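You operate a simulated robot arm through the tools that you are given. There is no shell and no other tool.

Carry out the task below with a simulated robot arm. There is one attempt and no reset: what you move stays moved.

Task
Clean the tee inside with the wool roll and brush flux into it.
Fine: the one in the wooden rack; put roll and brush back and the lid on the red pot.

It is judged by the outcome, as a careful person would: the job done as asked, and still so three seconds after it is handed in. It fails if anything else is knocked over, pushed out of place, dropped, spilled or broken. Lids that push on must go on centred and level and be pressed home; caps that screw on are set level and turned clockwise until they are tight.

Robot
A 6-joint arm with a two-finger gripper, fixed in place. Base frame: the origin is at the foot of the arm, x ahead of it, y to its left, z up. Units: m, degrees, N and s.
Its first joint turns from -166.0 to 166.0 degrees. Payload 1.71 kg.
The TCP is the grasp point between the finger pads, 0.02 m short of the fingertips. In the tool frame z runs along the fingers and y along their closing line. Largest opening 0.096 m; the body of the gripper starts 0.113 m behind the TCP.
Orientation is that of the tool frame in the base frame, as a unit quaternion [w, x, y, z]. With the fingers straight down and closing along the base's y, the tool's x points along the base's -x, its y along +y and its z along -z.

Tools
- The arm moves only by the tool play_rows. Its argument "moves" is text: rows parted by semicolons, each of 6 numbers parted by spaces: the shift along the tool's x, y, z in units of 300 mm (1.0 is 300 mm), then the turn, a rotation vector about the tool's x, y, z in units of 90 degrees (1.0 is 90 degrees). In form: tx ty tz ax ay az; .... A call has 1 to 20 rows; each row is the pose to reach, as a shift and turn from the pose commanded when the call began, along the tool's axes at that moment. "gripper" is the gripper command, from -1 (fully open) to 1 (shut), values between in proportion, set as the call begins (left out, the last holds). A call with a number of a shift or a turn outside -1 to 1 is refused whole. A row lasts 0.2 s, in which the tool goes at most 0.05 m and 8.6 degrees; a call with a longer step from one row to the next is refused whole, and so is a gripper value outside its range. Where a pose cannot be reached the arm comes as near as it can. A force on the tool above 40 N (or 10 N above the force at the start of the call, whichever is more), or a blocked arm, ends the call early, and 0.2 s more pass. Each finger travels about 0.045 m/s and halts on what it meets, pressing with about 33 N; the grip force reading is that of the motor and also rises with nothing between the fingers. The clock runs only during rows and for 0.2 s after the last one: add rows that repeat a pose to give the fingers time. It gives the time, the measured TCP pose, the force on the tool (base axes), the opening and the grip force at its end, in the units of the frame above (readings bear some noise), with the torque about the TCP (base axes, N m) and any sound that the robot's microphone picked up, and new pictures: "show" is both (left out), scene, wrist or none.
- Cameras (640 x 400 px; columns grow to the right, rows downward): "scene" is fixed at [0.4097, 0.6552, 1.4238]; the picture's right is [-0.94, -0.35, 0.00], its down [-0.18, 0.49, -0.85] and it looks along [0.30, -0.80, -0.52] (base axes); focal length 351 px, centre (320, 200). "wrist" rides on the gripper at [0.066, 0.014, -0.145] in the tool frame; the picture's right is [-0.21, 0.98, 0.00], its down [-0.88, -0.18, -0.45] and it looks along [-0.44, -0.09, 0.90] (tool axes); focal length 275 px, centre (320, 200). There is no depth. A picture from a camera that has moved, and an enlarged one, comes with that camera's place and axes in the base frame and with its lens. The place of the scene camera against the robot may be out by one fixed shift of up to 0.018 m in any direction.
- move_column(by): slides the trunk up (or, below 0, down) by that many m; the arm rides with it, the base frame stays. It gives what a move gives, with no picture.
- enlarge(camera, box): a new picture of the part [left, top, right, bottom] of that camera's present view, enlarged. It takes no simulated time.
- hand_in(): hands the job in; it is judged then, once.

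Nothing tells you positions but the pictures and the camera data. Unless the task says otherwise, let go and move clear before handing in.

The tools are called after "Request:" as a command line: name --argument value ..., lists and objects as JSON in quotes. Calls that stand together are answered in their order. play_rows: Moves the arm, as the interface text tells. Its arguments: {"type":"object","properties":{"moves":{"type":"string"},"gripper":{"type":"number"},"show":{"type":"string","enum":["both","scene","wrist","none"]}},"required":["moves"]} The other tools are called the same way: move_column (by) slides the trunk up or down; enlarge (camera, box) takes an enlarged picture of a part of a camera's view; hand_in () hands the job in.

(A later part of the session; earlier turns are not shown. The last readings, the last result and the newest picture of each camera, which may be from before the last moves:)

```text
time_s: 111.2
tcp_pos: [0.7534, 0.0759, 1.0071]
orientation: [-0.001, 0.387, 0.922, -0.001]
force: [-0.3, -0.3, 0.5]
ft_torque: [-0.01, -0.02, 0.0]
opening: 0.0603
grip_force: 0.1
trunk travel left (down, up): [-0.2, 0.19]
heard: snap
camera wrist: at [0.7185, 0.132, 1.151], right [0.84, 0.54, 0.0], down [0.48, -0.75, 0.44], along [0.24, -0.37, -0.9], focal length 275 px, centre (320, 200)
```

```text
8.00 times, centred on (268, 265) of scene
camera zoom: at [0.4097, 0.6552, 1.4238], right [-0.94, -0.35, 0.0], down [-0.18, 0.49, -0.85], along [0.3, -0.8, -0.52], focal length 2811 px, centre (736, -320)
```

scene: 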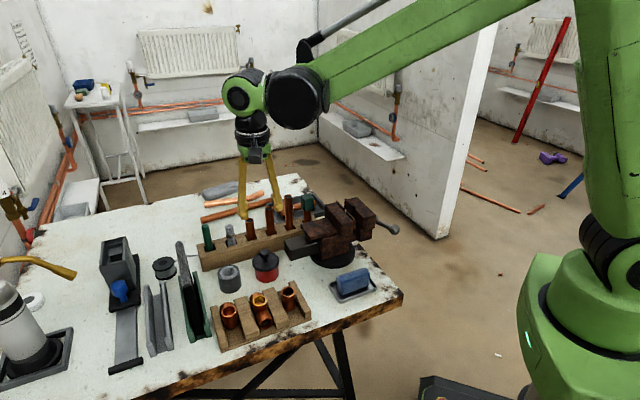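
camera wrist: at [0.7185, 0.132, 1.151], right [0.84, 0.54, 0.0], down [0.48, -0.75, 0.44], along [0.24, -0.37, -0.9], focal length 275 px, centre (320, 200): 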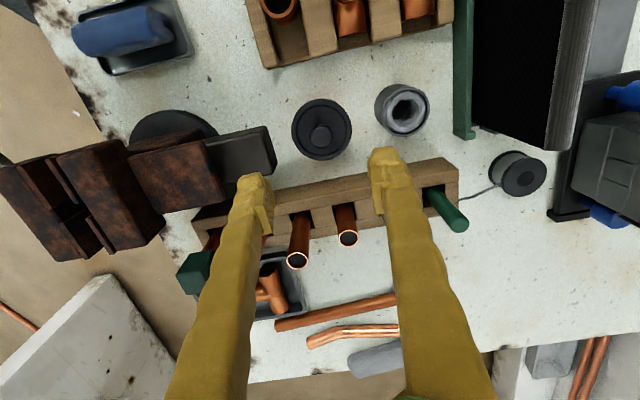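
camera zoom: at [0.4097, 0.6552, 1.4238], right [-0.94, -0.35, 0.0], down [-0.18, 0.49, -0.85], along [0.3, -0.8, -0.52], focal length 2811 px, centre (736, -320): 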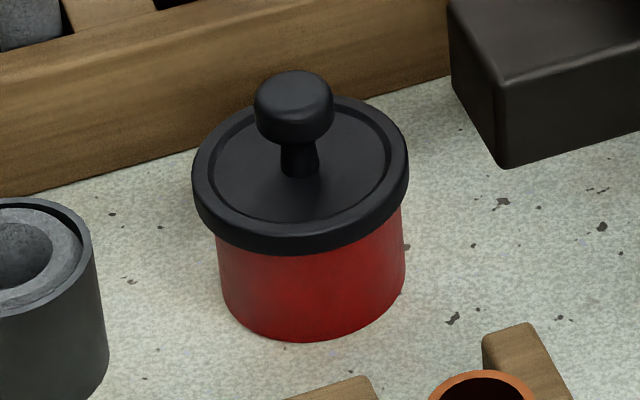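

The lid looks on, but to be certain it is pressed home I'll push down on the knob's top with closed fingers (no grip, so releasing cannot lift it).

Request:
play_rows --moves "0.002 0.006 0 0 0 0; 0.002 0.006 0 0 0 0; 0.002 0.006 0 0 0 0; 0.002 0.006 0 0 0 0; 0.002 0.006 0.1 0 0 0; 0.002 0.006 0.2 0 0 0; 0.002 0.006 0.29 0 0 0; 0.002 0.006 0.29 0 0 0" --gripper 1 --show "both"

Request:
enlarge --camera "scene" --box '[215, 220, 311, 290]'

Request:
enlarge --camera "wrist" --box '[260, 100, 388, 220]'

```text
time_s: 113.0
tcp_pos: [0.7557, 0.077, 0.9164]
orientation: [-0.002, 0.386, 0.922, 0.0]
force: [-0.1, -0.6, -0.1]
ft_torque: [0.01, 0.01, -0.01]
opening: 0.0
grip_force: 29.3
trunk travel left (down, up): [-0.2, 0.19]
camera wrist: at [0.7204, 0.1342, 1.062], right [0.84, 0.54, 0.0], down [0.48, -0.75, 0.44], along [0.24, -0.37, -0.9], focal length 275 px, centre (320, 200)
```

scene: 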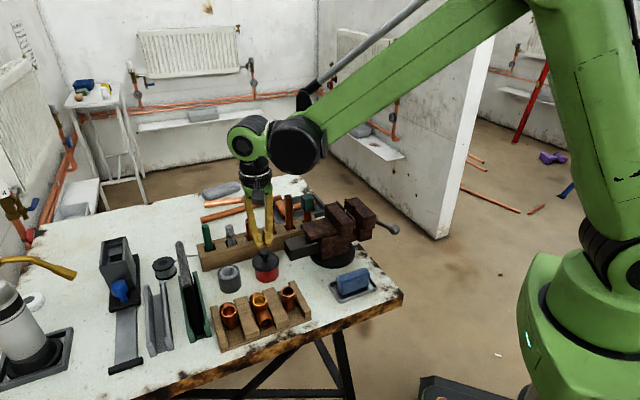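
wrist: 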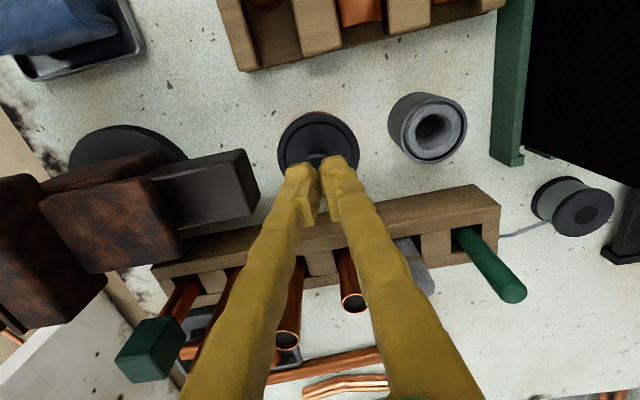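

```text
5.71 times, centred on (263, 255) of scene
camera zoom: at [0.4097, 0.6552, 1.4238], right [-0.94, -0.35, 0.0], down [-0.18, 0.49, -0.85], along [0.3, -0.8, -0.52], focal length 2008 px, centre (646, -114)
```

zoom: 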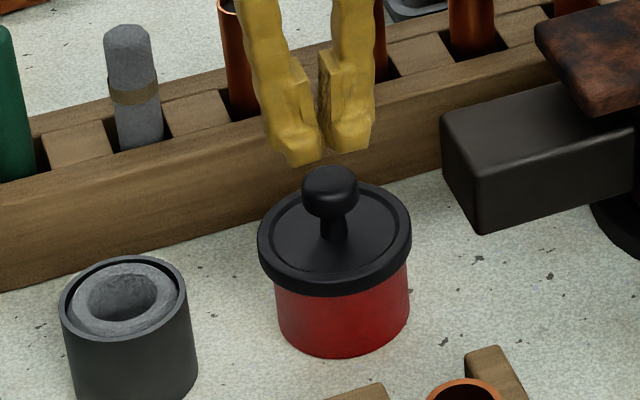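

```text
3.33 times, centred on (324, 160) of wrist
camera zoom: at [0.7204, 0.1342, 1.062], right [0.84, 0.54, 0.0], down [0.48, -0.75, 0.44], along [0.24, -0.37, -0.9], focal length 918 px, centre (307, 333)
```

zoom: 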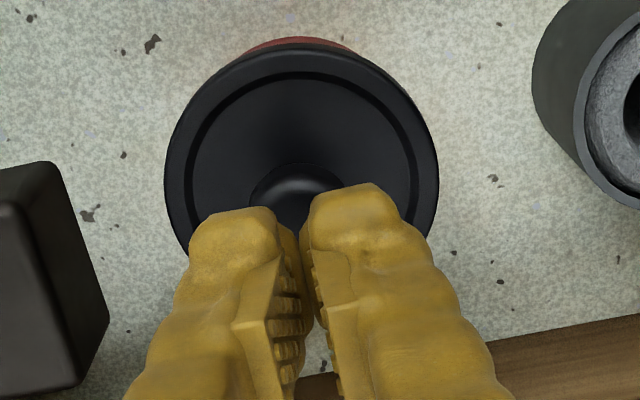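

Fingers are closed just above the knob; about 2 mm correction needed. Then I'll press down step by step.

Request:
play_rows --moves "0.0065 -0.004 0 0 0 0; 0.0065 -0.004 0.015 0 0 0; 0.0065 -0.004 0.03 0 0 0; 0.0065 -0.004 0.03 0 0 0" --show "none"

Request:
play_rows --moves "0 0 0.005 0 0 0; 0 0 0.01 0 0 0; 0 0 0.01 0 0 0" --show "none"

```text
time_s: 114.0
tcp_pos: [0.7543, 0.0782, 0.9084]
orientation: [-0.001, 0.387, 0.922, 0.0]
force: [0.0, 0.2, 0.7]
ft_torque: [0.04, -0.01, 0.02]
opening: 0.0
grip_force: 29.2
trunk travel left (down, up): [-0.2, 0.19]
```

```text
time_s: 114.8
tcp_pos: [0.7539, 0.0785, 0.9053]
orientation: [-0.001, 0.387, 0.922, 0.0]
force: [0.0, -0.3, -0.6]
ft_torque: [0.01, -0.02, 0.05]
opening: 0.0
grip_force: 29.4
trunk travel left (down, up): [-0.2, 0.19]
```

Request:
play_rows --moves "0 0 0.005 0 0 0; 0 0 0.01 0 0 0; 0 0 0.01 0 0 0" --show "none"

Request:
play_rows --moves "0 0 0.005 0 0 0; 0 0 0.008 0 0 0; 0 0 0.008 0 0 0" --show "wrist"

Request:
enlarge --camera "scene" --box '[215, 230, 311, 290]'

```text
time_s: 115.6
tcp_pos: [0.7531, 0.079, 0.9025]
orientation: [-0.001, 0.387, 0.922, 0.0]
force: [0.1, -0.6, 0.7]
ft_torque: [-0.06, 0.01, -0.01]
opening: 0.0001
grip_force: 29.2
trunk travel left (down, up): [-0.2, 0.19]
```

```text
time_s: 116.4
tcp_pos: [0.7532, 0.0791, 0.9002]
orientation: [-0.001, 0.386, 0.922, -0.001]
force: [0.2, 0.0, 0.0]
ft_torque: [0.04, 0.01, 0.01]
opening: 0.0002
grip_force: 29.6
trunk travel left (down, up): [-0.2, 0.19]
camera wrist: at [0.7178, 0.1347, 1.0455], right [0.84, 0.54, 0.0], down [0.48, -0.75, 0.44], along [0.24, -0.37, -0.9], focal length 275 px, centre (320, 200)
```

wrist: 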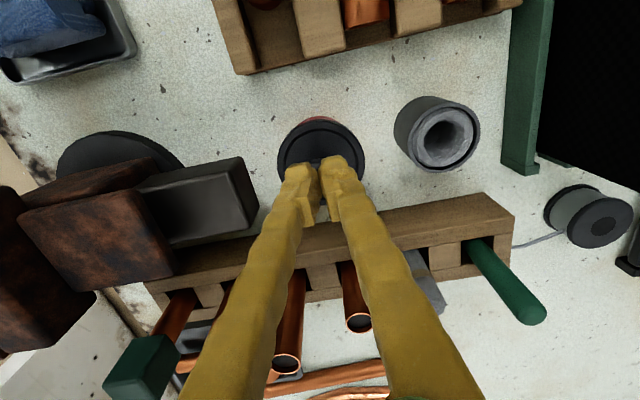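

```text
6.67 times, centred on (263, 260) of scene
camera zoom: at [0.4097, 0.6552, 1.4238], right [-0.94, -0.35, 0.0], down [-0.18, 0.49, -0.85], along [0.3, -0.8, -0.52], focal length 2342 px, centre (700, -200)
```

zoom: 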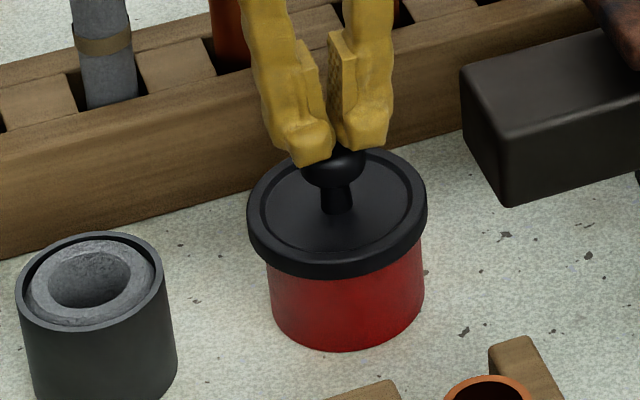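

Request:
play_rows --moves "0 0 0.004 0 0 0; 0 0 0.007 0 0 0; 0 0 0.007 0 0 0" --show "none"

Request:
play_rows --moves "0 0 0.004 0 0 0; 0 0 0.007 0 0 0; 0 0 0.007 0 0 0" --show "none"

```text
time_s: 117.2
tcp_pos: [0.7535, 0.0786, 0.8972]
orientation: [-0.002, 0.387, 0.922, -0.001]
force: [0.3, 0.0, 0.3]
ft_torque: [-0.01, -0.01, 0.01]
opening: 0.0
grip_force: 29.6
trunk travel left (down, up): [-0.2, 0.19]
```

```text
time_s: 118.0
tcp_pos: [0.7533, 0.0782, 0.8973]
orientation: [0.0, 0.386, 0.922, -0.001]
force: [2.7, -1.6, 11.1]
ft_torque: [-0.02, -0.08, -0.01]
opening: 0.0059
grip_force: 28.9
trunk travel left (down, up): [-0.2, 0.19]
```

The domed knob tends to wedge the fingertips apart, so pressing there is not ideal. I'll rise, open the fingers slightly, and press with both fingertips on the lid plate either side of the knob instead.

Request:
play_rows --moves "0 0 -0.05 0 0 0; 0 0 -0.15 0 0 0; 0 0 -0.25 0 0 0; 0 0 -0.35 0 0 0; 0 0 -0.35 0 0 0; 0 0 -0.35 0 0 0" --gripper 0.25 --show "wrist"

Request:
enlarge --camera "wrist" --box '[240, 90, 400, 190]'

Request:
enlarge --camera "scene" --box '[215, 230, 311, 290]'

```text
time_s: 119.4
tcp_pos: [0.7536, 0.0791, 1.0012]
orientation: [-0.001, 0.387, 0.922, 0.0]
force: [0.2, 0.9, 0.2]
ft_torque: [-0.01, -0.01, 0.03]
opening: 0.0361
grip_force: 0.0
trunk travel left (down, up): [-0.2, 0.19]
camera wrist: at [0.718, 0.1348, 1.1463], right [0.84, 0.54, 0.0], down [0.48, -0.75, 0.44], along [0.24, -0.37, -0.9], focal length 275 px, centre (320, 200)
```

wrist: 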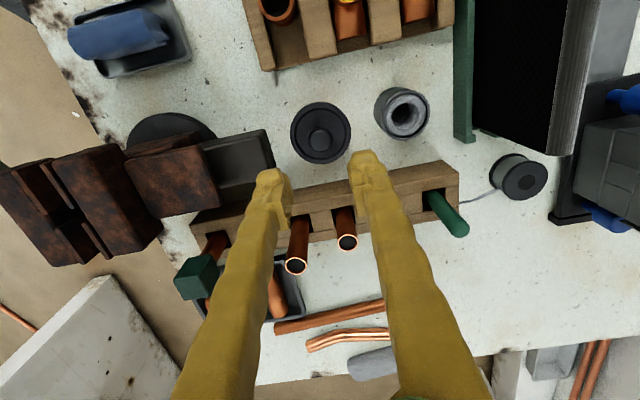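

```text
4.00 times, centred on (320, 140) of wrist
camera zoom: at [0.718, 0.1348, 1.1463], right [0.84, 0.54, 0.0], down [0.48, -0.75, 0.44], along [0.24, -0.37, -0.9], focal length 1101 px, centre (320, 440)
```

zoom: 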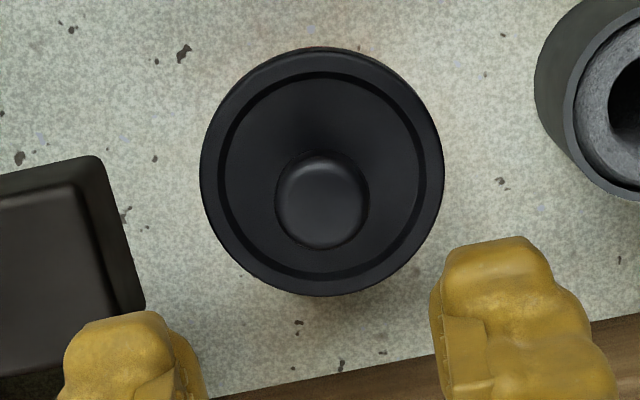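

```text
6.67 times, centred on (263, 260) of scene
camera zoom: at [0.4097, 0.6552, 1.4238], right [-0.94, -0.35, 0.0], down [-0.18, 0.49, -0.85], along [0.3, -0.8, -0.52], focal length 2342 px, centre (700, -200)
```

zoom: 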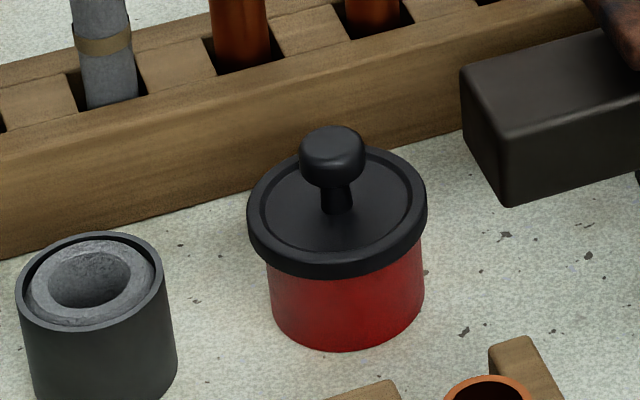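

I'll centre over the lid with the fingers 30 mm apart and press both tips on the lid plate around the knob.

Request:
play_rows --moves "-0.0043 0.001 0 0 0 0; -0.0043 0.001 0.1 0 0 0; -0.0043 0.001 0.2 0 0 0; -0.0043 0.001 0.3 0 0 0; -0.0043 0.001 0.38 0 0 0; -0.0043 0.001 0.42 0 0 0; -0.0043 0.001 0.42 0 0 0" --gripper 0.375 --show "wrist"

Request:
enlarge --camera "wrist" --box '[260, 120, 388, 240]'

Request:
enlarge --camera "scene" --box '[215, 230, 311, 290]'

```text
time_s: 121.0
tcp_pos: [0.7549, 0.0775, 0.8742]
orientation: [-0.001, 0.387, 0.922, 0.0]
force: [0.0, 0.5, -0.7]
ft_torque: [-0.03, -0.02, 0.0]
opening: 0.0301
grip_force: 0.0
trunk travel left (down, up): [-0.2, 0.19]
camera wrist: at [0.719, 0.1339, 1.0198], right [0.84, 0.54, 0.0], down [0.48, -0.75, 0.44], along [0.24, -0.37, -0.9], focal length 275 px, centre (320, 200)
```

wrist: 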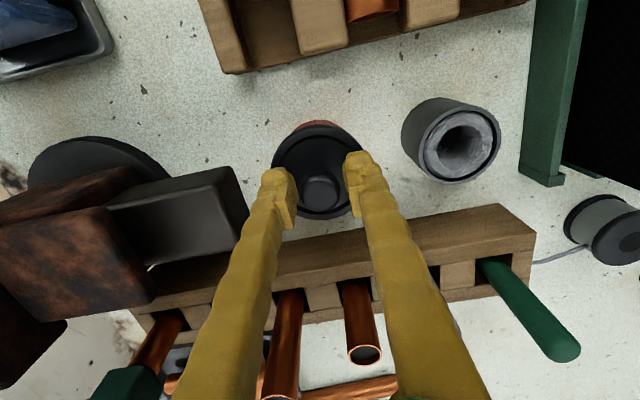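

```text
3.33 times, centred on (324, 180) of wrist
camera zoom: at [0.719, 0.1339, 1.0198], right [0.84, 0.54, 0.0], down [0.48, -0.75, 0.44], along [0.24, -0.37, -0.9], focal length 918 px, centre (307, 267)
```

zoom: 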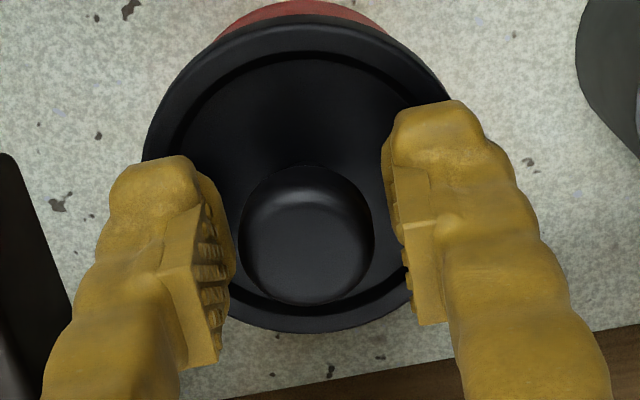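

```text
6.67 times, centred on (263, 260) of scene
camera zoom: at [0.4097, 0.6552, 1.4238], right [-0.94, -0.35, 0.0], down [-0.18, 0.49, -0.85], along [0.3, -0.8, -0.52], focal length 2342 px, centre (700, -200)
```

zoom: 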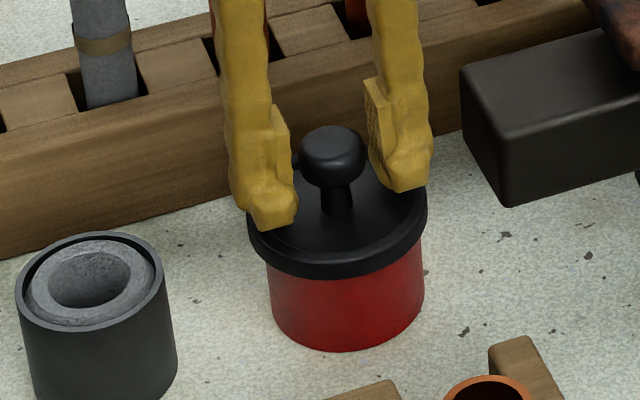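

The fingers straddle the knob symmetrically. Pressing down in small steps.

Request:
play_rows --moves "0 0 0.012 0 0 0; 0 0 0.025 0 0 0; 0 0 0.025 0 0 0" --show "none"

Request:
play_rows --moves "0 0 0.005 0 0 0; 0 0 0.01 0 0 0; 0 0 0.01 0 0 0" --show "none"

```text
time_s: 121.9
tcp_pos: [0.7399, 0.0783, 0.8815]
orientation: [0.008, 0.386, 0.922, 0.003]
force: [-1.2, 0.4, 0.5]
ft_torque: [0.02, -0.11, -0.02]
opening: 0.03
grip_force: 0.1
trunk travel left (down, up): [-0.2, 0.19]
heard: snap
stopped in row 3: the force on the tool passed its limit at 42 N (the readings are from after the stop); the commanded pose is now the measured one
```

```text
time_s: 122.7
tcp_pos: [0.7413, 0.0776, 0.8759]
orientation: [0.007, 0.387, 0.922, 0.002]
force: [-0.7, 0.6, -0.3]
ft_torque: [0.03, -0.01, -0.05]
opening: 0.0302
grip_force: 0.1
trunk travel left (down, up): [-0.2, 0.19]
```

The push tripped the force limit with a snap and the arm jolted sideways. I must look at the pot and lid before doing anything else.

Request:
play_rows --moves "0 0 0 0 0 0" --show "both"

Request:
enlarge --camera "scene" --box '[215, 230, 311, 290]'

Request:
enlarge --camera "wrist" --box '[260, 120, 388, 240]'

```text
time_s: 123.1
tcp_pos: [0.742, 0.0784, 0.8763]
orientation: [0.007, 0.387, 0.922, 0.001]
force: [0.1, 0.7, 0.4]
ft_torque: [0.0, 0.03, 0.01]
opening: 0.0299
grip_force: 0.0
trunk travel left (down, up): [-0.2, 0.19]
camera wrist: at [0.7047, 0.134, 1.0207], right [0.84, 0.54, 0.01], down [0.48, -0.75, 0.45], along [0.25, -0.37, -0.89], focal length 275 px, centre (320, 200)
```

scene: 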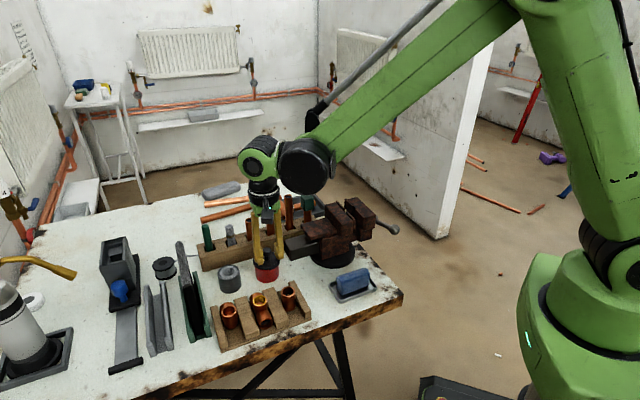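
wrist: 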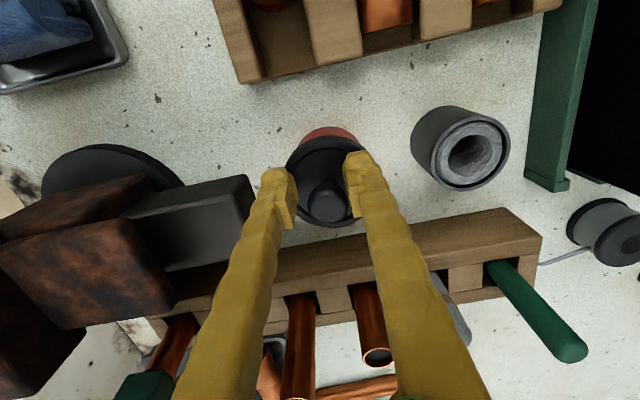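

```text
6.67 times, centred on (263, 260) of scene
camera zoom: at [0.4097, 0.6552, 1.4238], right [-0.94, -0.35, 0.0], down [-0.18, 0.49, -0.85], along [0.3, -0.8, -0.52], focal length 2342 px, centre (700, -200)
```

zoom: 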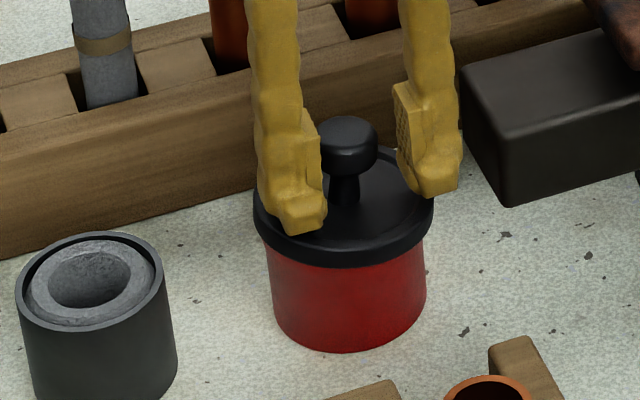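

```text
3.33 times, centred on (324, 180) of wrist
camera zoom: at [0.7047, 0.134, 1.0207], right [0.84, 0.54, 0.01], down [0.48, -0.75, 0.45], along [0.25, -0.37, -0.89], focal length 918 px, centre (307, 267)
```

zoom: 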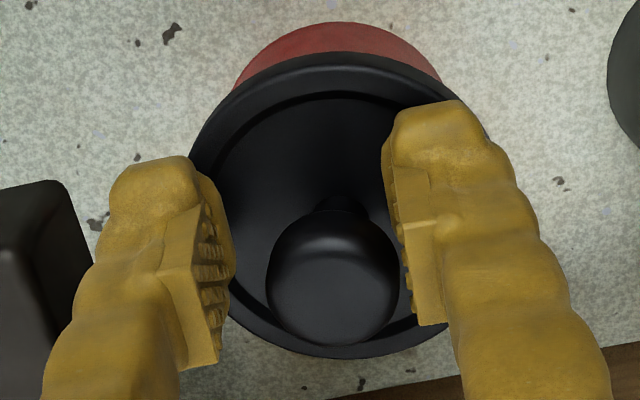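

The lid has come off its seat and sits raised and shifted; the pot itself has not moved. I'll first centre the fingers on the knob, then rise straight up and correct the arm's tilt.

Request:
play_rows --moves "0 0.006 0 0 0 0; 0 0.012 0 0 0 0; 0 0.012 -0.05 0 0 0; 0 0.012 -0.13 0 0 0; 0 0.012 -0.25 0.002 0.003 0; 0 0.012 -0.4 0.0052 0.0075 0; 0 0.012 -0.4 0.0052 0.0075 0; 0 0.012 -0.4 0.0052 0.0075 0" --show "both"

Request:
enlarge --camera "scene" --box '[215, 230, 311, 290]'

Request:
enlarge --camera "wrist" --box '[240, 90, 400, 190]'

```text
time_s: 124.9
tcp_pos: [0.7435, 0.0805, 0.9955]
orientation: [0.0, 0.387, 0.922, 0.001]
force: [-0.9, 0.3, 0.2]
ft_torque: [-0.01, 0.0, -0.03]
opening: 0.0301
grip_force: 0.1
trunk travel left (down, up): [-0.2, 0.19]
camera wrist: at [0.7082, 0.1359, 1.1406], right [0.84, 0.54, 0.0], down [0.48, -0.76, 0.44], along [0.24, -0.37, -0.9], focal length 275 px, centre (320, 200)
```

scene: 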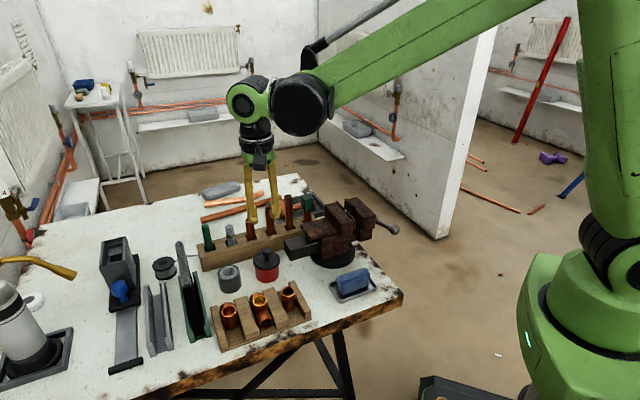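
wrist: 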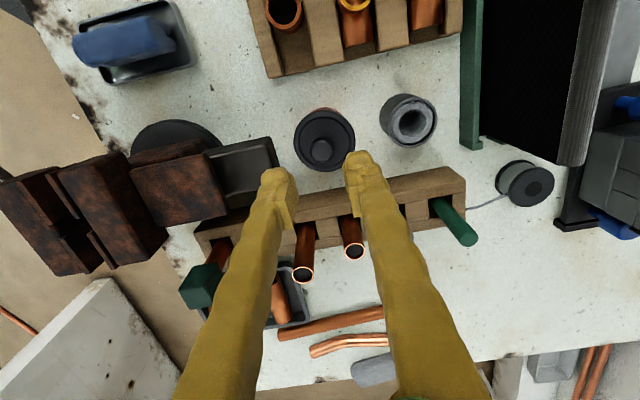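

```text
6.67 times, centred on (263, 260) of scene
camera zoom: at [0.4097, 0.6552, 1.4238], right [-0.94, -0.35, 0.0], down [-0.18, 0.49, -0.85], along [0.3, -0.8, -0.52], focal length 2342 px, centre (700, -200)
```

zoom: 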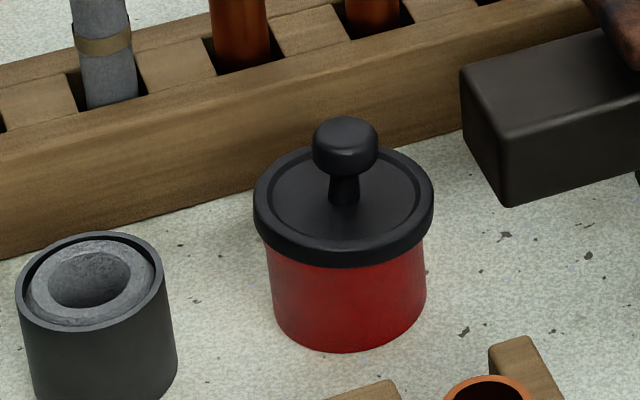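

```text
4.00 times, centred on (320, 140) of wrist
camera zoom: at [0.7082, 0.1359, 1.1406], right [0.84, 0.54, 0.0], down [0.48, -0.76, 0.44], along [0.24, -0.37, -0.9], focal length 1101 px, centre (320, 440)
```

zoom: 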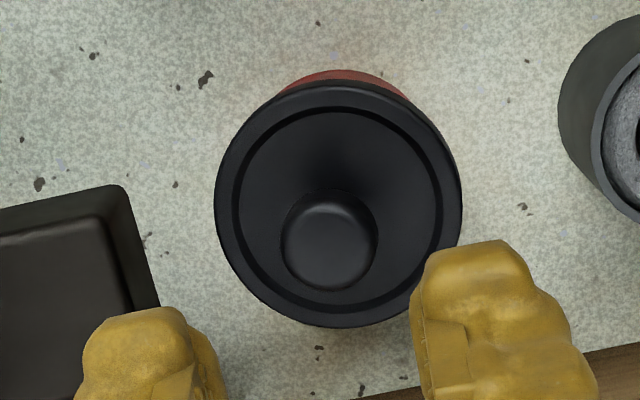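

The lid is tilted and off-centre on the pot by a few millimetres, but nothing else moved. I'll re-grip the knob, lift the lid slightly, and seat it again, this time keeping the push below the limit.

Request:
play_rows --moves "-0.0295 0.003 0 0 0 0; -0.0295 0.003 0 0 0 0; -0.0295 0.003 0.1 0 0 0; -0.0295 0.003 0.2 0 0 0; -0.0295 0.003 0.3 0 0 0; -0.0295 0.003 0.36 0 0 0; -0.0295 0.003 0.385 0 0 0; -0.0295 0.003 0.385 0 0 0" --gripper -0.25 --show "wrist"

Request:
enlarge --camera "wrist" --box '[240, 130, 400, 230]'

Request:
enlarge --camera "scene" --box '[215, 230, 311, 290]'

```text
time_s: 126.7
tcp_pos: [0.7511, 0.0741, 0.8811]
orientation: [-0.001, 0.387, 0.922, 0.001]
force: [0.0, -0.7, 0.7]
ft_torque: [0.02, -0.05, 0.01]
opening: 0.0598
grip_force: 0.0
trunk travel left (down, up): [-0.2, 0.19]
camera wrist: at [0.7142, 0.1308, 1.0255], right [0.84, 0.54, 0.0], down [0.48, -0.76, 0.44], along [0.24, -0.37, -0.9], focal length 275 px, centre (320, 200)
```

wrist: 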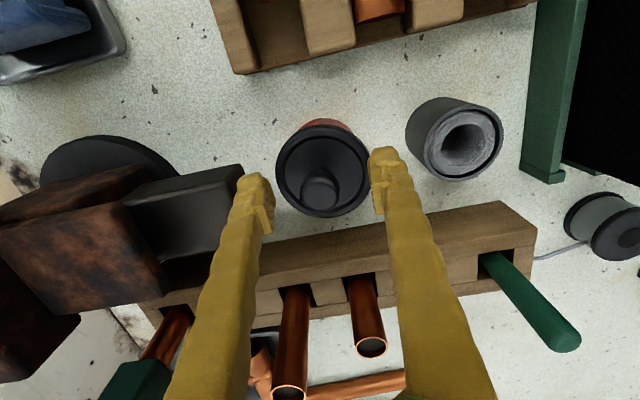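

```text
4.00 times, centred on (320, 180) of wrist
camera zoom: at [0.7142, 0.1308, 1.0255], right [0.84, 0.54, 0.0], down [0.48, -0.76, 0.44], along [0.24, -0.37, -0.9], focal length 1101 px, centre (320, 280)
```

zoom: 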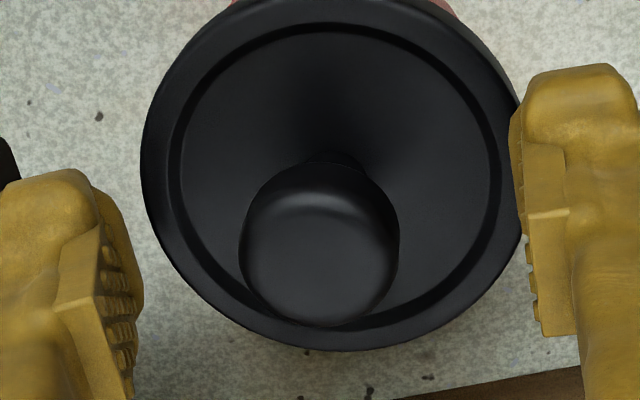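

```text
6.67 times, centred on (263, 260) of scene
camera zoom: at [0.4097, 0.6552, 1.4238], right [-0.94, -0.35, 0.0], down [-0.18, 0.49, -0.85], along [0.3, -0.8, -0.52], focal length 2342 px, centre (700, -200)
```

zoom: 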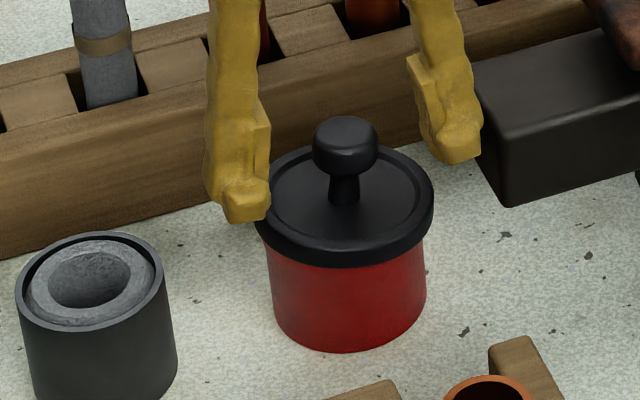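

The knob is centred between the fingers. I'll lower 3 mm and close.

Request:
play_rows --moves "0.002 0 0.01 0 0 0; 0.002 0 0.01 0 0 0; 0.002 0 0.01 0 0 0" --show "none"

Request:
play_rows --moves "0 0 0 0 0 0; 0 0 0 0 0 0; 0 0 0 0 0 0; 0 0 0 0 0 0; 0 0 0 0 0 0; 0 0 0 0 0 0" --gripper 1 --show "none"

Request:
play_rows --moves "0 0 -0.02 0 0 0; 0 0 -0.05 0 0 0; 0 0 -0.08 0 0 0; 0 0 -0.1 0 0 0; 0 0 -0.1 0 0 0" --show "both"

Request:
enlarge --camera "scene" --box '[215, 220, 311, 290]'

Request:
enlarge --camera "wrist" --box '[250, 100, 390, 240]'

```text
time_s: 127.5
tcp_pos: [0.7497, 0.0746, 0.8775]
orientation: [0.0, 0.386, 0.922, 0.001]
force: [-0.1, 0.5, 0.4]
ft_torque: [0.01, 0.0, 0.02]
opening: 0.06
grip_force: 0.0
trunk travel left (down, up): [-0.2, 0.19]
```

```text
time_s: 128.9
tcp_pos: [0.75, 0.076, 0.8778]
orientation: [0.0, 0.386, 0.923, 0.001]
force: [-0.7, 0.2, 1.1]
ft_torque: [0.01, -0.02, 0.01]
opening: 0.0182
grip_force: 32.6
trunk travel left (down, up): [-0.2, 0.19]
```

```text
time_s: 130.1
tcp_pos: [0.7502, 0.0757, 0.9066]
orientation: [0.0, 0.387, 0.922, 0.0]
force: [0.2, 0.2, -0.4]
ft_torque: [-0.01, 0.01, -0.03]
opening: 0.0182
grip_force: 32.6
trunk travel left (down, up): [-0.2, 0.19]
camera wrist: at [0.7143, 0.1317, 1.0528], right [0.84, 0.54, 0.0], down [0.48, -0.76, 0.44], along [0.24, -0.37, -0.9], focal length 275 px, centre (320, 200)
```

scene: 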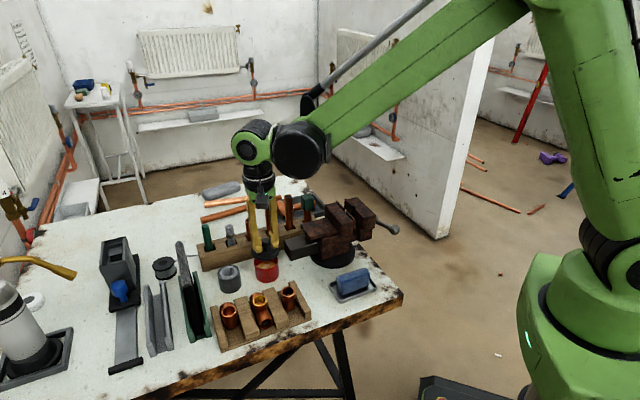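
wrist: 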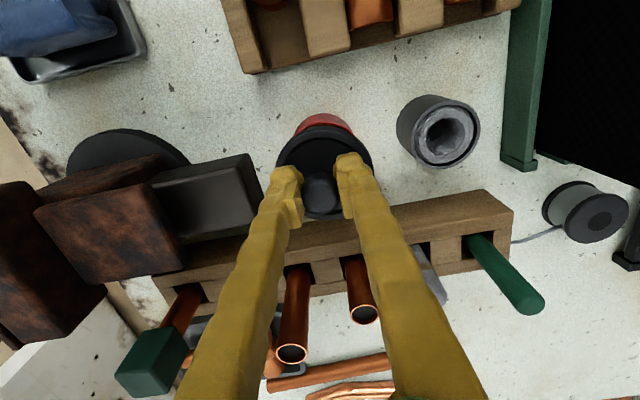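

```text
5.71 times, centred on (263, 255) of scene
camera zoom: at [0.4097, 0.6552, 1.4238], right [-0.94, -0.35, 0.0], down [-0.18, 0.49, -0.85], along [0.3, -0.8, -0.52], focal length 2008 px, centre (646, -114)
```

zoom: 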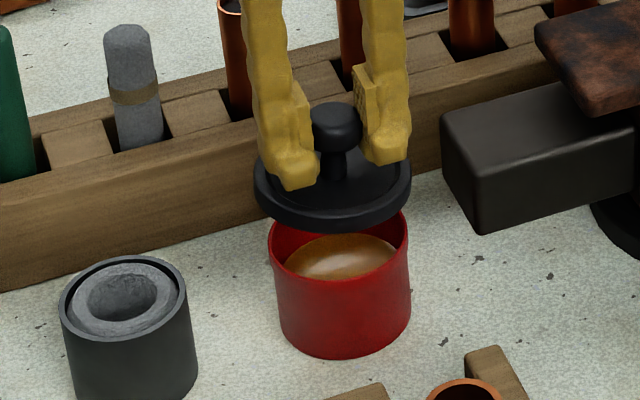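

```text
2.86 times, centred on (320, 170) of wrist
camera zoom: at [0.7143, 0.1317, 1.0528], right [0.84, 0.54, 0.0], down [0.48, -0.76, 0.44], along [0.24, -0.37, -0.9], focal length 786 px, centre (320, 286)
```

zoom: 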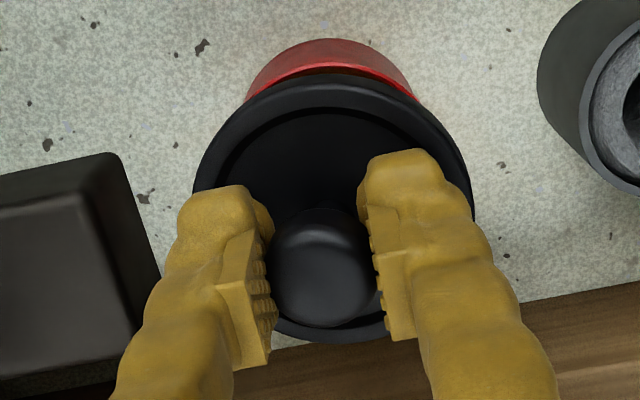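

The lid is off cleanly but hangs about 5° tilted in the grip. I'll set it flat on the bare bench strip again so that I can re-grip it level.

Request:
play_rows --moves "0 0 -0.12 0 0 0; 0 0 -0.24 0 0 0; 0 0 -0.36 0 0 0; -0.128 0.044 -0.36 0 0 0; -0.256 0.087 -0.36 0 0 0; -0.385 0.131 -0.36 0 0 0; -0.513 0.174 -0.36 0 0 0; -0.641 0.218 -0.36 0 0 0; -0.641 0.218 -0.36 0 0 0; -0.641 0.218 -0.36 0 0 0" --show "wrist"

Request:
enlarge --camera "scene" --box '[215, 230, 311, 290]'

```text
time_s: 132.3
tcp_pos: [0.9311, -0.0158, 1.0153]
orientation: [0.0, 0.387, 0.922, 0.0]
force: [-0.4, 0.3, -0.9]
ft_torque: [-0.02, 0.0, -0.01]
opening: 0.0179
grip_force: 32.8
trunk travel left (down, up): [-0.2, 0.19]
camera wrist: at [0.8946, 0.0396, 1.1604], right [0.84, 0.54, 0.0], down [0.48, -0.76, 0.44], along [0.24, -0.37, -0.9], focal length 275 px, centre (320, 200)
```

wrist: 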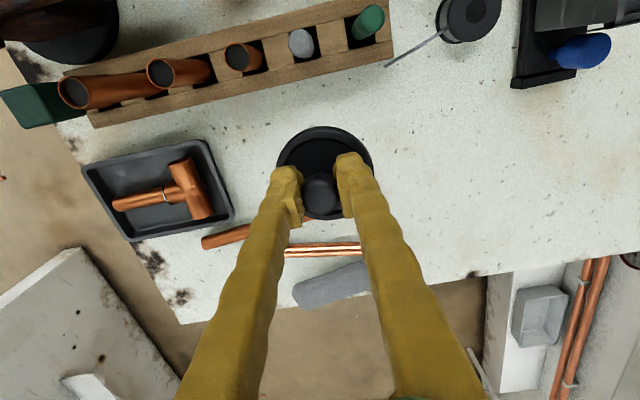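

```text
6.67 times, centred on (263, 260) of scene
camera zoom: at [0.4097, 0.6552, 1.4238], right [-0.94, -0.35, 0.0], down [-0.18, 0.49, -0.85], along [0.3, -0.8, -0.52], focal length 2342 px, centre (700, -200)
```

zoom: 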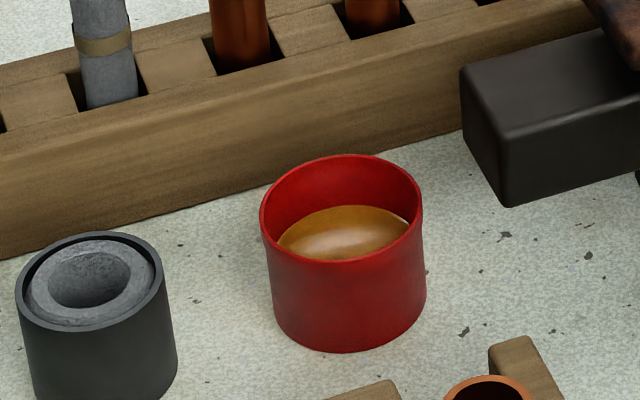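

The pot is unharmed. Lowering the lid to the bench strip.

Request:
play_rows --moves "0 0 0.12 0 0 0; 0 0 0.24 0 0 0; 0 0 0.36 0 0 0; 0 0 0.46 0 0 0; 0 0 0.54 0 0 0; 0 0 0.565 0 0 0; 0 0 0.565 0 0 0" --show "none"

Request:
play_rows --moves "0 0 0.008 0 0 0; 0 0 0.016 0 0 0; 0 0 0.016 0 0 0" --show "none"

```text
time_s: 133.9
tcp_pos: [0.931, -0.0152, 0.8452]
orientation: [0.0, 0.387, 0.922, 0.001]
force: [0.8, -0.3, 0.2]
ft_torque: [0.01, -0.02, -0.02]
opening: 0.0182
grip_force: 33.1
trunk travel left (down, up): [-0.2, 0.19]
```

```text
time_s: 134.7
tcp_pos: [0.9317, -0.0159, 0.8406]
orientation: [-0.001, 0.387, 0.922, 0.001]
force: [0.0, -0.6, 0.2]
ft_torque: [0.01, -0.01, 0.01]
opening: 0.018
grip_force: 32.9
trunk travel left (down, up): [-0.2, 0.19]
```

Request:
play_rows --moves "0 0 0.005 0 0 0; 0 0 0.01 0 0 0; 0 0 0.01 0 0 0" --show "none"

Request:
play_rows --moves "0 0 0.004 0 0 0; 0 0 0.007 0 0 0; 0 0 0.007 0 0 0" --show "none"

```text
time_s: 135.5
tcp_pos: [0.9304, -0.015, 0.8387]
orientation: [-0.001, 0.387, 0.922, 0.001]
force: [0.4, -0.1, -0.4]
ft_torque: [-0.02, -0.02, 0.03]
opening: 0.0181
grip_force: 33.3
trunk travel left (down, up): [-0.2, 0.19]
```

```text
time_s: 136.3
tcp_pos: [0.9306, -0.015, 0.8371]
orientation: [0.0, 0.387, 0.922, 0.002]
force: [3.5, 1.2, 12.4]
ft_torque: [-0.3, 0.08, 0.07]
opening: 0.0179
grip_force: 33.5
trunk travel left (down, up): [-0.2, 0.19]
```

Edge contact felt. Releasing so the lid settles flat, then rising.

Request:
play_rows --moves "0 0 -0.003 0 0 0; 0 0 -0.003 0 0 0; 0 0 -0.003 0 0 0; 0 0 -0.003 0 0 0; 0 0 -0.1 0 0 0; 0 0 -0.22 0 0 0; 0 0 -0.34 0 0 0; 0 0 -0.46 0 0 0; 0 0 -0.55 0 0 0; 0 0 -0.55 0 0 0" --gripper -0.25 --show "wrist"

Request:
enlarge --camera "wrist" --box '[240, 70, 400, 170]'

```text
time_s: 138.5
tcp_pos: [0.9319, -0.0142, 1.0015]
orientation: [-0.001, 0.386, 0.922, 0.001]
force: [0.0, 0.5, 0.2]
ft_torque: [0.0, -0.02, 0.02]
opening: 0.0599
grip_force: 0.0
trunk travel left (down, up): [-0.2, 0.19]
camera wrist: at [0.8955, 0.0406, 1.1465], right [0.84, 0.54, 0.0], down [0.48, -0.76, 0.44], along [0.24, -0.37, -0.9], focal length 275 px, centre (320, 200)
```

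wrist: 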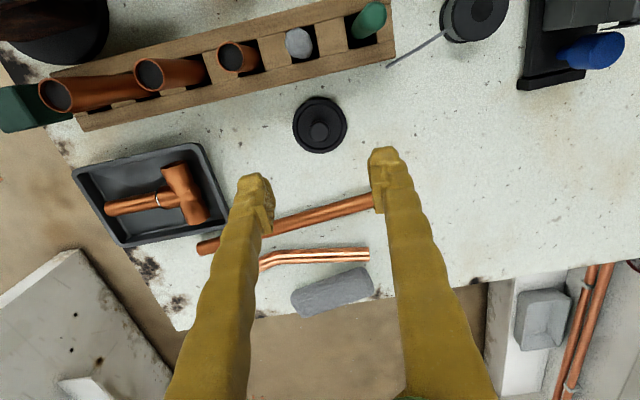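

```text
4.00 times, centred on (320, 120) of wrist
camera zoom: at [0.8955, 0.0406, 1.1465], right [0.84, 0.54, 0.0], down [0.48, -0.76, 0.44], along [0.24, -0.37, -0.9], focal length 1101 px, centre (320, 520)
```

zoom: 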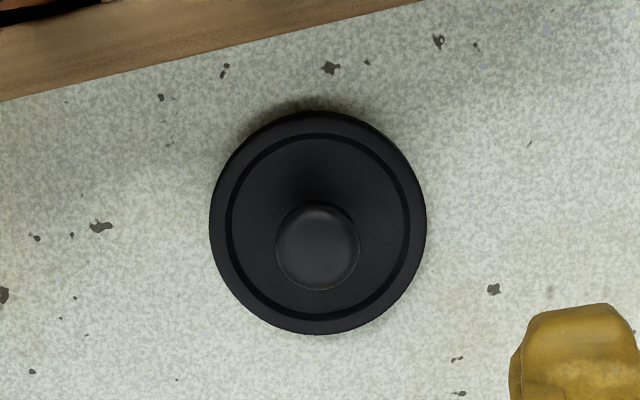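

The lid lies flat. I'll centre on the knob (about 3 mm correction) and descend to re-grip it.

Request:
play_rows --moves "-0.01 -0.004 0.12 0 0 0; -0.01 -0.004 0.24 0 0 0; -0.01 -0.004 0.36 0 0 0; -0.01 -0.004 0.46 0 0 0; -0.01 -0.004 0.535 0 0 0; -0.01 -0.004 0.568 0 0 0; -0.01 -0.004 0.568 0 0 0; -0.01 -0.004 0.568 0 0 0" --show "wrist"

Request:
enlarge --camera "wrist" --box '[240, 130, 400, 230]'

```text
time_s: 140.3
tcp_pos: [0.9321, -0.0189, 0.8306]
orientation: [-0.001, 0.386, 0.922, 0.002]
force: [-0.2, 0.0, 0.2]
ft_torque: [-0.01, 0.0, -0.02]
opening: 0.06
grip_force: 0.1
trunk travel left (down, up): [-0.2, 0.19]
camera wrist: at [0.8968, 0.0372, 0.9762], right [0.84, 0.54, 0.0], down [0.48, -0.76, 0.44], along [0.24, -0.37, -0.9], focal length 275 px, centre (320, 200)
```

wrist: 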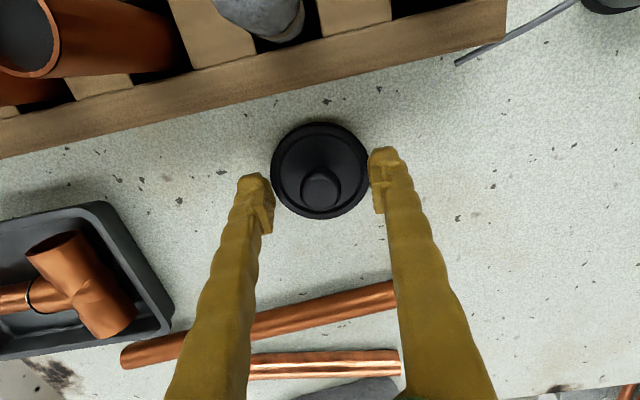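

```text
4.00 times, centred on (320, 180) of wrist
camera zoom: at [0.8968, 0.0372, 0.9762], right [0.84, 0.54, 0.0], down [0.48, -0.76, 0.44], along [0.24, -0.37, -0.9], focal length 1101 px, centre (320, 280)
```

zoom: 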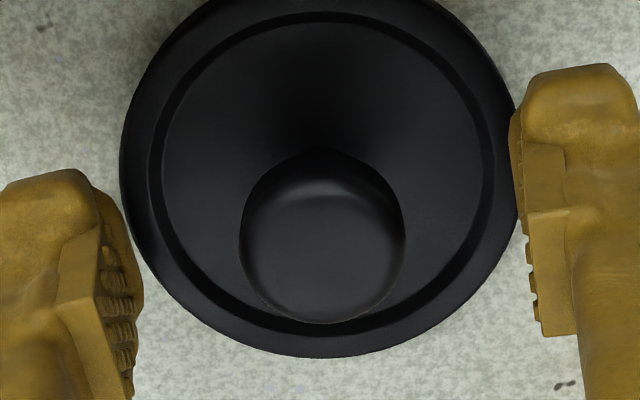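

Good alignment. A tiny tilt and position correction, then close on the knob.

Request:
play_rows --moves "0.003 0 0 0.0015 -0.002 0; 0.003 0 0 0.0015 -0.002 0; 0.003 0 0 0.0015 -0.002 0" --show "none"

Request:
play_rows --moves "0 0 0 0 0 0; 0 0 0 0 0 0; 0 0 0 0 0 0; 0 0 0 0 0 0; 0 0 0 0 0 0; 0 0 0 0 0 0" --gripper 1 --show "none"

Request:
play_rows --moves "0 0 -0.06 0 0 0; 0 0 -0.16 0 0 0; 0 0 -0.28 0 0 0; 0 0 -0.4 0 0 0; 0 0 -0.5 0 0 0; 0 0 -0.6 0 0 0; 0 0 -0.6 0 0 0" --show "wrist"

Request:
enlarge --camera "wrist" --box '[250, 100, 390, 240]'

Request:
enlarge --camera "scene" --box '[170, 150, 266, 220]'

```text
time_s: 141.1
tcp_pos: [0.9313, -0.0173, 0.8306]
orientation: [0.0, 0.386, 0.922, -0.002]
force: [-0.1, 0.5, 0.2]
ft_torque: [-0.01, -0.01, 0.0]
opening: 0.0599
grip_force: 0.1
trunk travel left (down, up): [-0.2, 0.19]
```

```text
time_s: 142.5
tcp_pos: [0.9321, -0.0168, 0.8299]
orientation: [0.001, 0.387, 0.922, -0.001]
force: [0.1, 0.1, -1.0]
ft_torque: [0.01, 0.01, -0.02]
opening: 0.0181
grip_force: 33.3
trunk travel left (down, up): [-0.2, 0.19]
```

```text
time_s: 144.1
tcp_pos: [0.9328, -0.0165, 1.0112]
orientation: [0.001, 0.387, 0.922, -0.001]
force: [-0.2, -0.2, -0.9]
ft_torque: [0.02, -0.02, 0.01]
opening: 0.018
grip_force: 33.2
trunk travel left (down, up): [-0.2, 0.19]
camera wrist: at [0.8961, 0.0396, 1.1565], right [0.84, 0.54, 0.0], down [0.48, -0.75, 0.45], along [0.24, -0.38, -0.89], focal length 275 px, centre (320, 200)
```

wrist: 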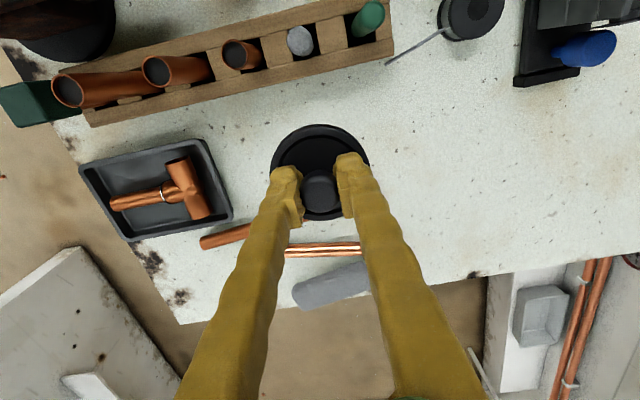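

```text
2.86 times, centred on (320, 170) of wrist
camera zoom: at [0.8961, 0.0396, 1.1565], right [0.84, 0.54, 0.0], down [0.48, -0.75, 0.45], along [0.24, -0.38, -0.89], focal length 786 px, centre (320, 286)
```

zoom: 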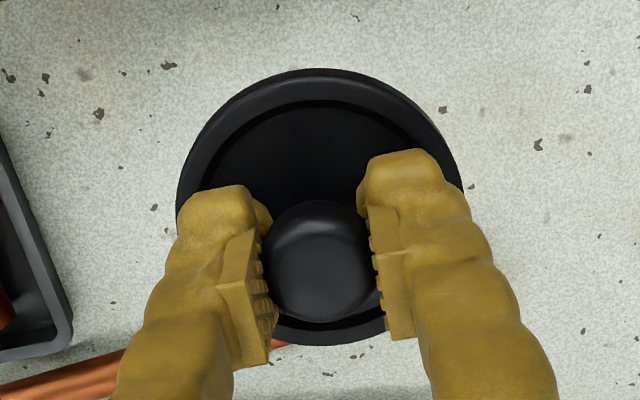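

```text
5.71 times, centred on (218, 185) of scene
camera zoom: at [0.4097, 0.6552, 1.4238], right [-0.94, -0.35, 0.0], down [-0.18, 0.49, -0.85], along [0.3, -0.8, -0.52], focal length 2008 px, centre (903, 286)
```

zoom: 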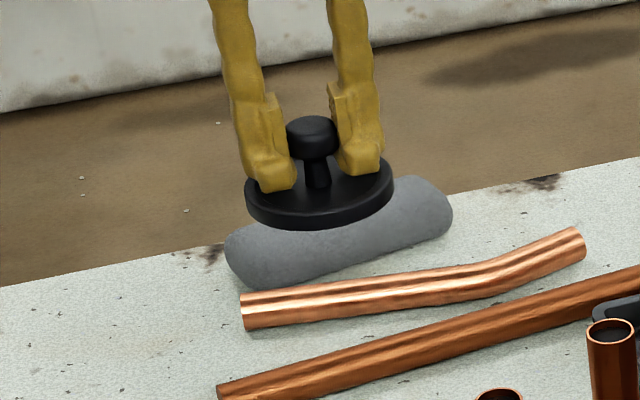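

The lid hangs level now. Carrying it back over the pot.

Request:
play_rows --moves "0.127 -0.041 0 0 0 0; 0.254 -0.082 0 0 0 0; 0.382 -0.123 0 0 0 0; 0.509 -0.165 0 0 0 0; 0.637 -0.206 0 0 0 0; 0.637 -0.206 0 0 0 0; 0.637 -0.206 0 0 0 0" --show "wrist"

Request:
enlarge --camera "wrist" --box '[240, 80, 400, 230]'

```text
time_s: 145.7
tcp_pos: [0.7521, 0.0761, 1.0085]
orientation: [0.001, 0.387, 0.922, 0.0]
force: [0.4, 0.3, 0.8]
ft_torque: [0.0, 0.03, 0.0]
opening: 0.0183
grip_force: 32.5
trunk travel left (down, up): [-0.2, 0.19]
camera wrist: at [0.7175, 0.1319, 1.1542], right [0.84, 0.54, 0.0], down [0.48, -0.75, 0.45], along [0.24, -0.38, -0.89], focal length 275 px, centre (320, 200)
```

wrist: 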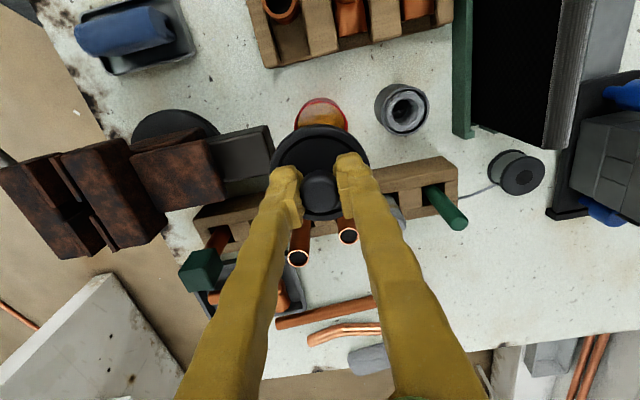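

```text
2.67 times, centred on (320, 155) of wrist
camera zoom: at [0.7175, 0.1319, 1.1542], right [0.84, 0.54, 0.0], down [0.48, -0.75, 0.45], along [0.24, -0.38, -0.89], focal length 734 px, centre (320, 320)
```

zoom: 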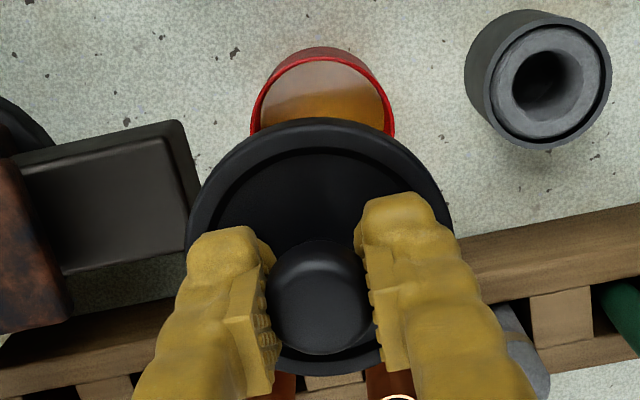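

I'll correct about 1.5 mm sideways and lower to 2.5 cm above seating for a close check.

Request:
play_rows --moves "0 0.005 0.1 0 0 0; 0 0.005 0.2 0 0 0; 0 0.005 0.3 0 0 0; 0 0.005 0.36 0 0 0; 0 0.005 0.36 0 0 0; 0 0.005 0.36 0 0 0" --show "wrist"

Request:
enlarge --camera "wrist" --box '[250, 100, 390, 240]'

Request:
enlarge --camera "scene" --box '[215, 220, 311, 290]'

```text
time_s: 147.1
tcp_pos: [0.7544, 0.0761, 0.9017]
orientation: [0.0, 0.388, 0.922, -0.001]
force: [0.6, 0.4, 0.1]
ft_torque: [0.0, -0.02, 0.02]
opening: 0.018
grip_force: 33.0
trunk travel left (down, up): [-0.2, 0.19]
camera wrist: at [0.7187, 0.1328, 1.0467], right [0.84, 0.54, 0.0], down [0.48, -0.75, 0.45], along [0.24, -0.38, -0.89], focal length 275 px, centre (320, 200)
```

wrist: 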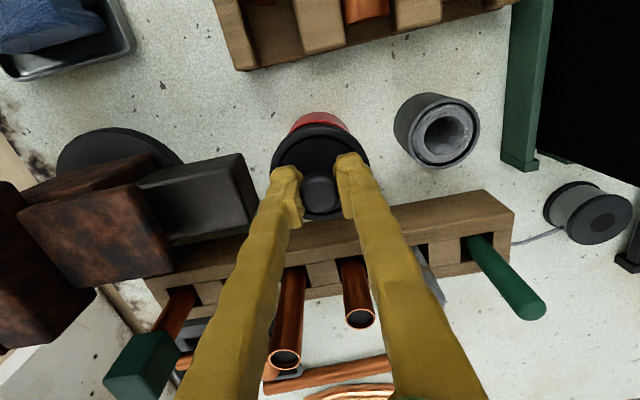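

```text
2.86 times, centred on (320, 170) of wrist
camera zoom: at [0.7187, 0.1328, 1.0467], right [0.84, 0.54, 0.0], down [0.48, -0.75, 0.45], along [0.24, -0.38, -0.89], focal length 786 px, centre (320, 286)
```

zoom: 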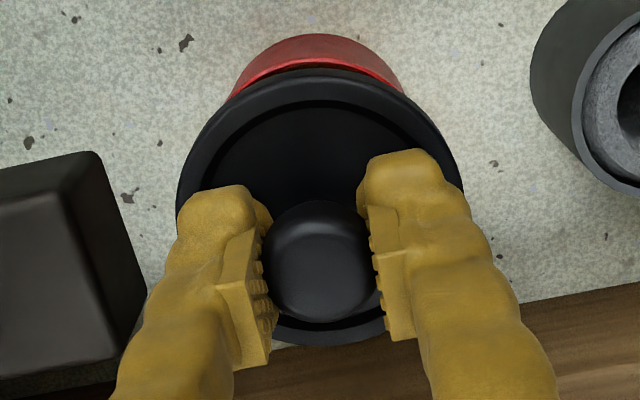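

```text
5.71 times, centred on (263, 255) of scene
camera zoom: at [0.4097, 0.6552, 1.4238], right [-0.94, -0.35, 0.0], down [-0.18, 0.49, -0.85], along [0.3, -0.8, -0.52], focal length 2008 px, centre (646, -114)
```

zoom: 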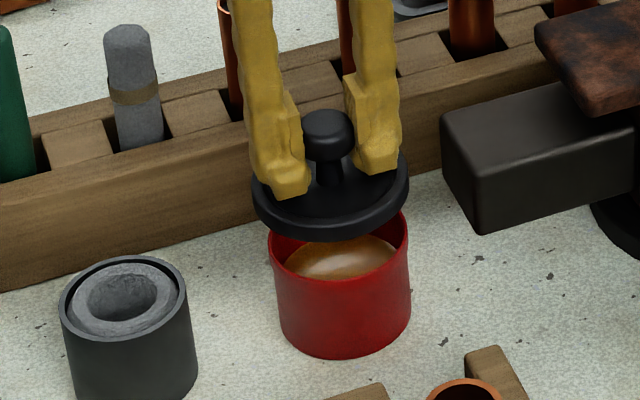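

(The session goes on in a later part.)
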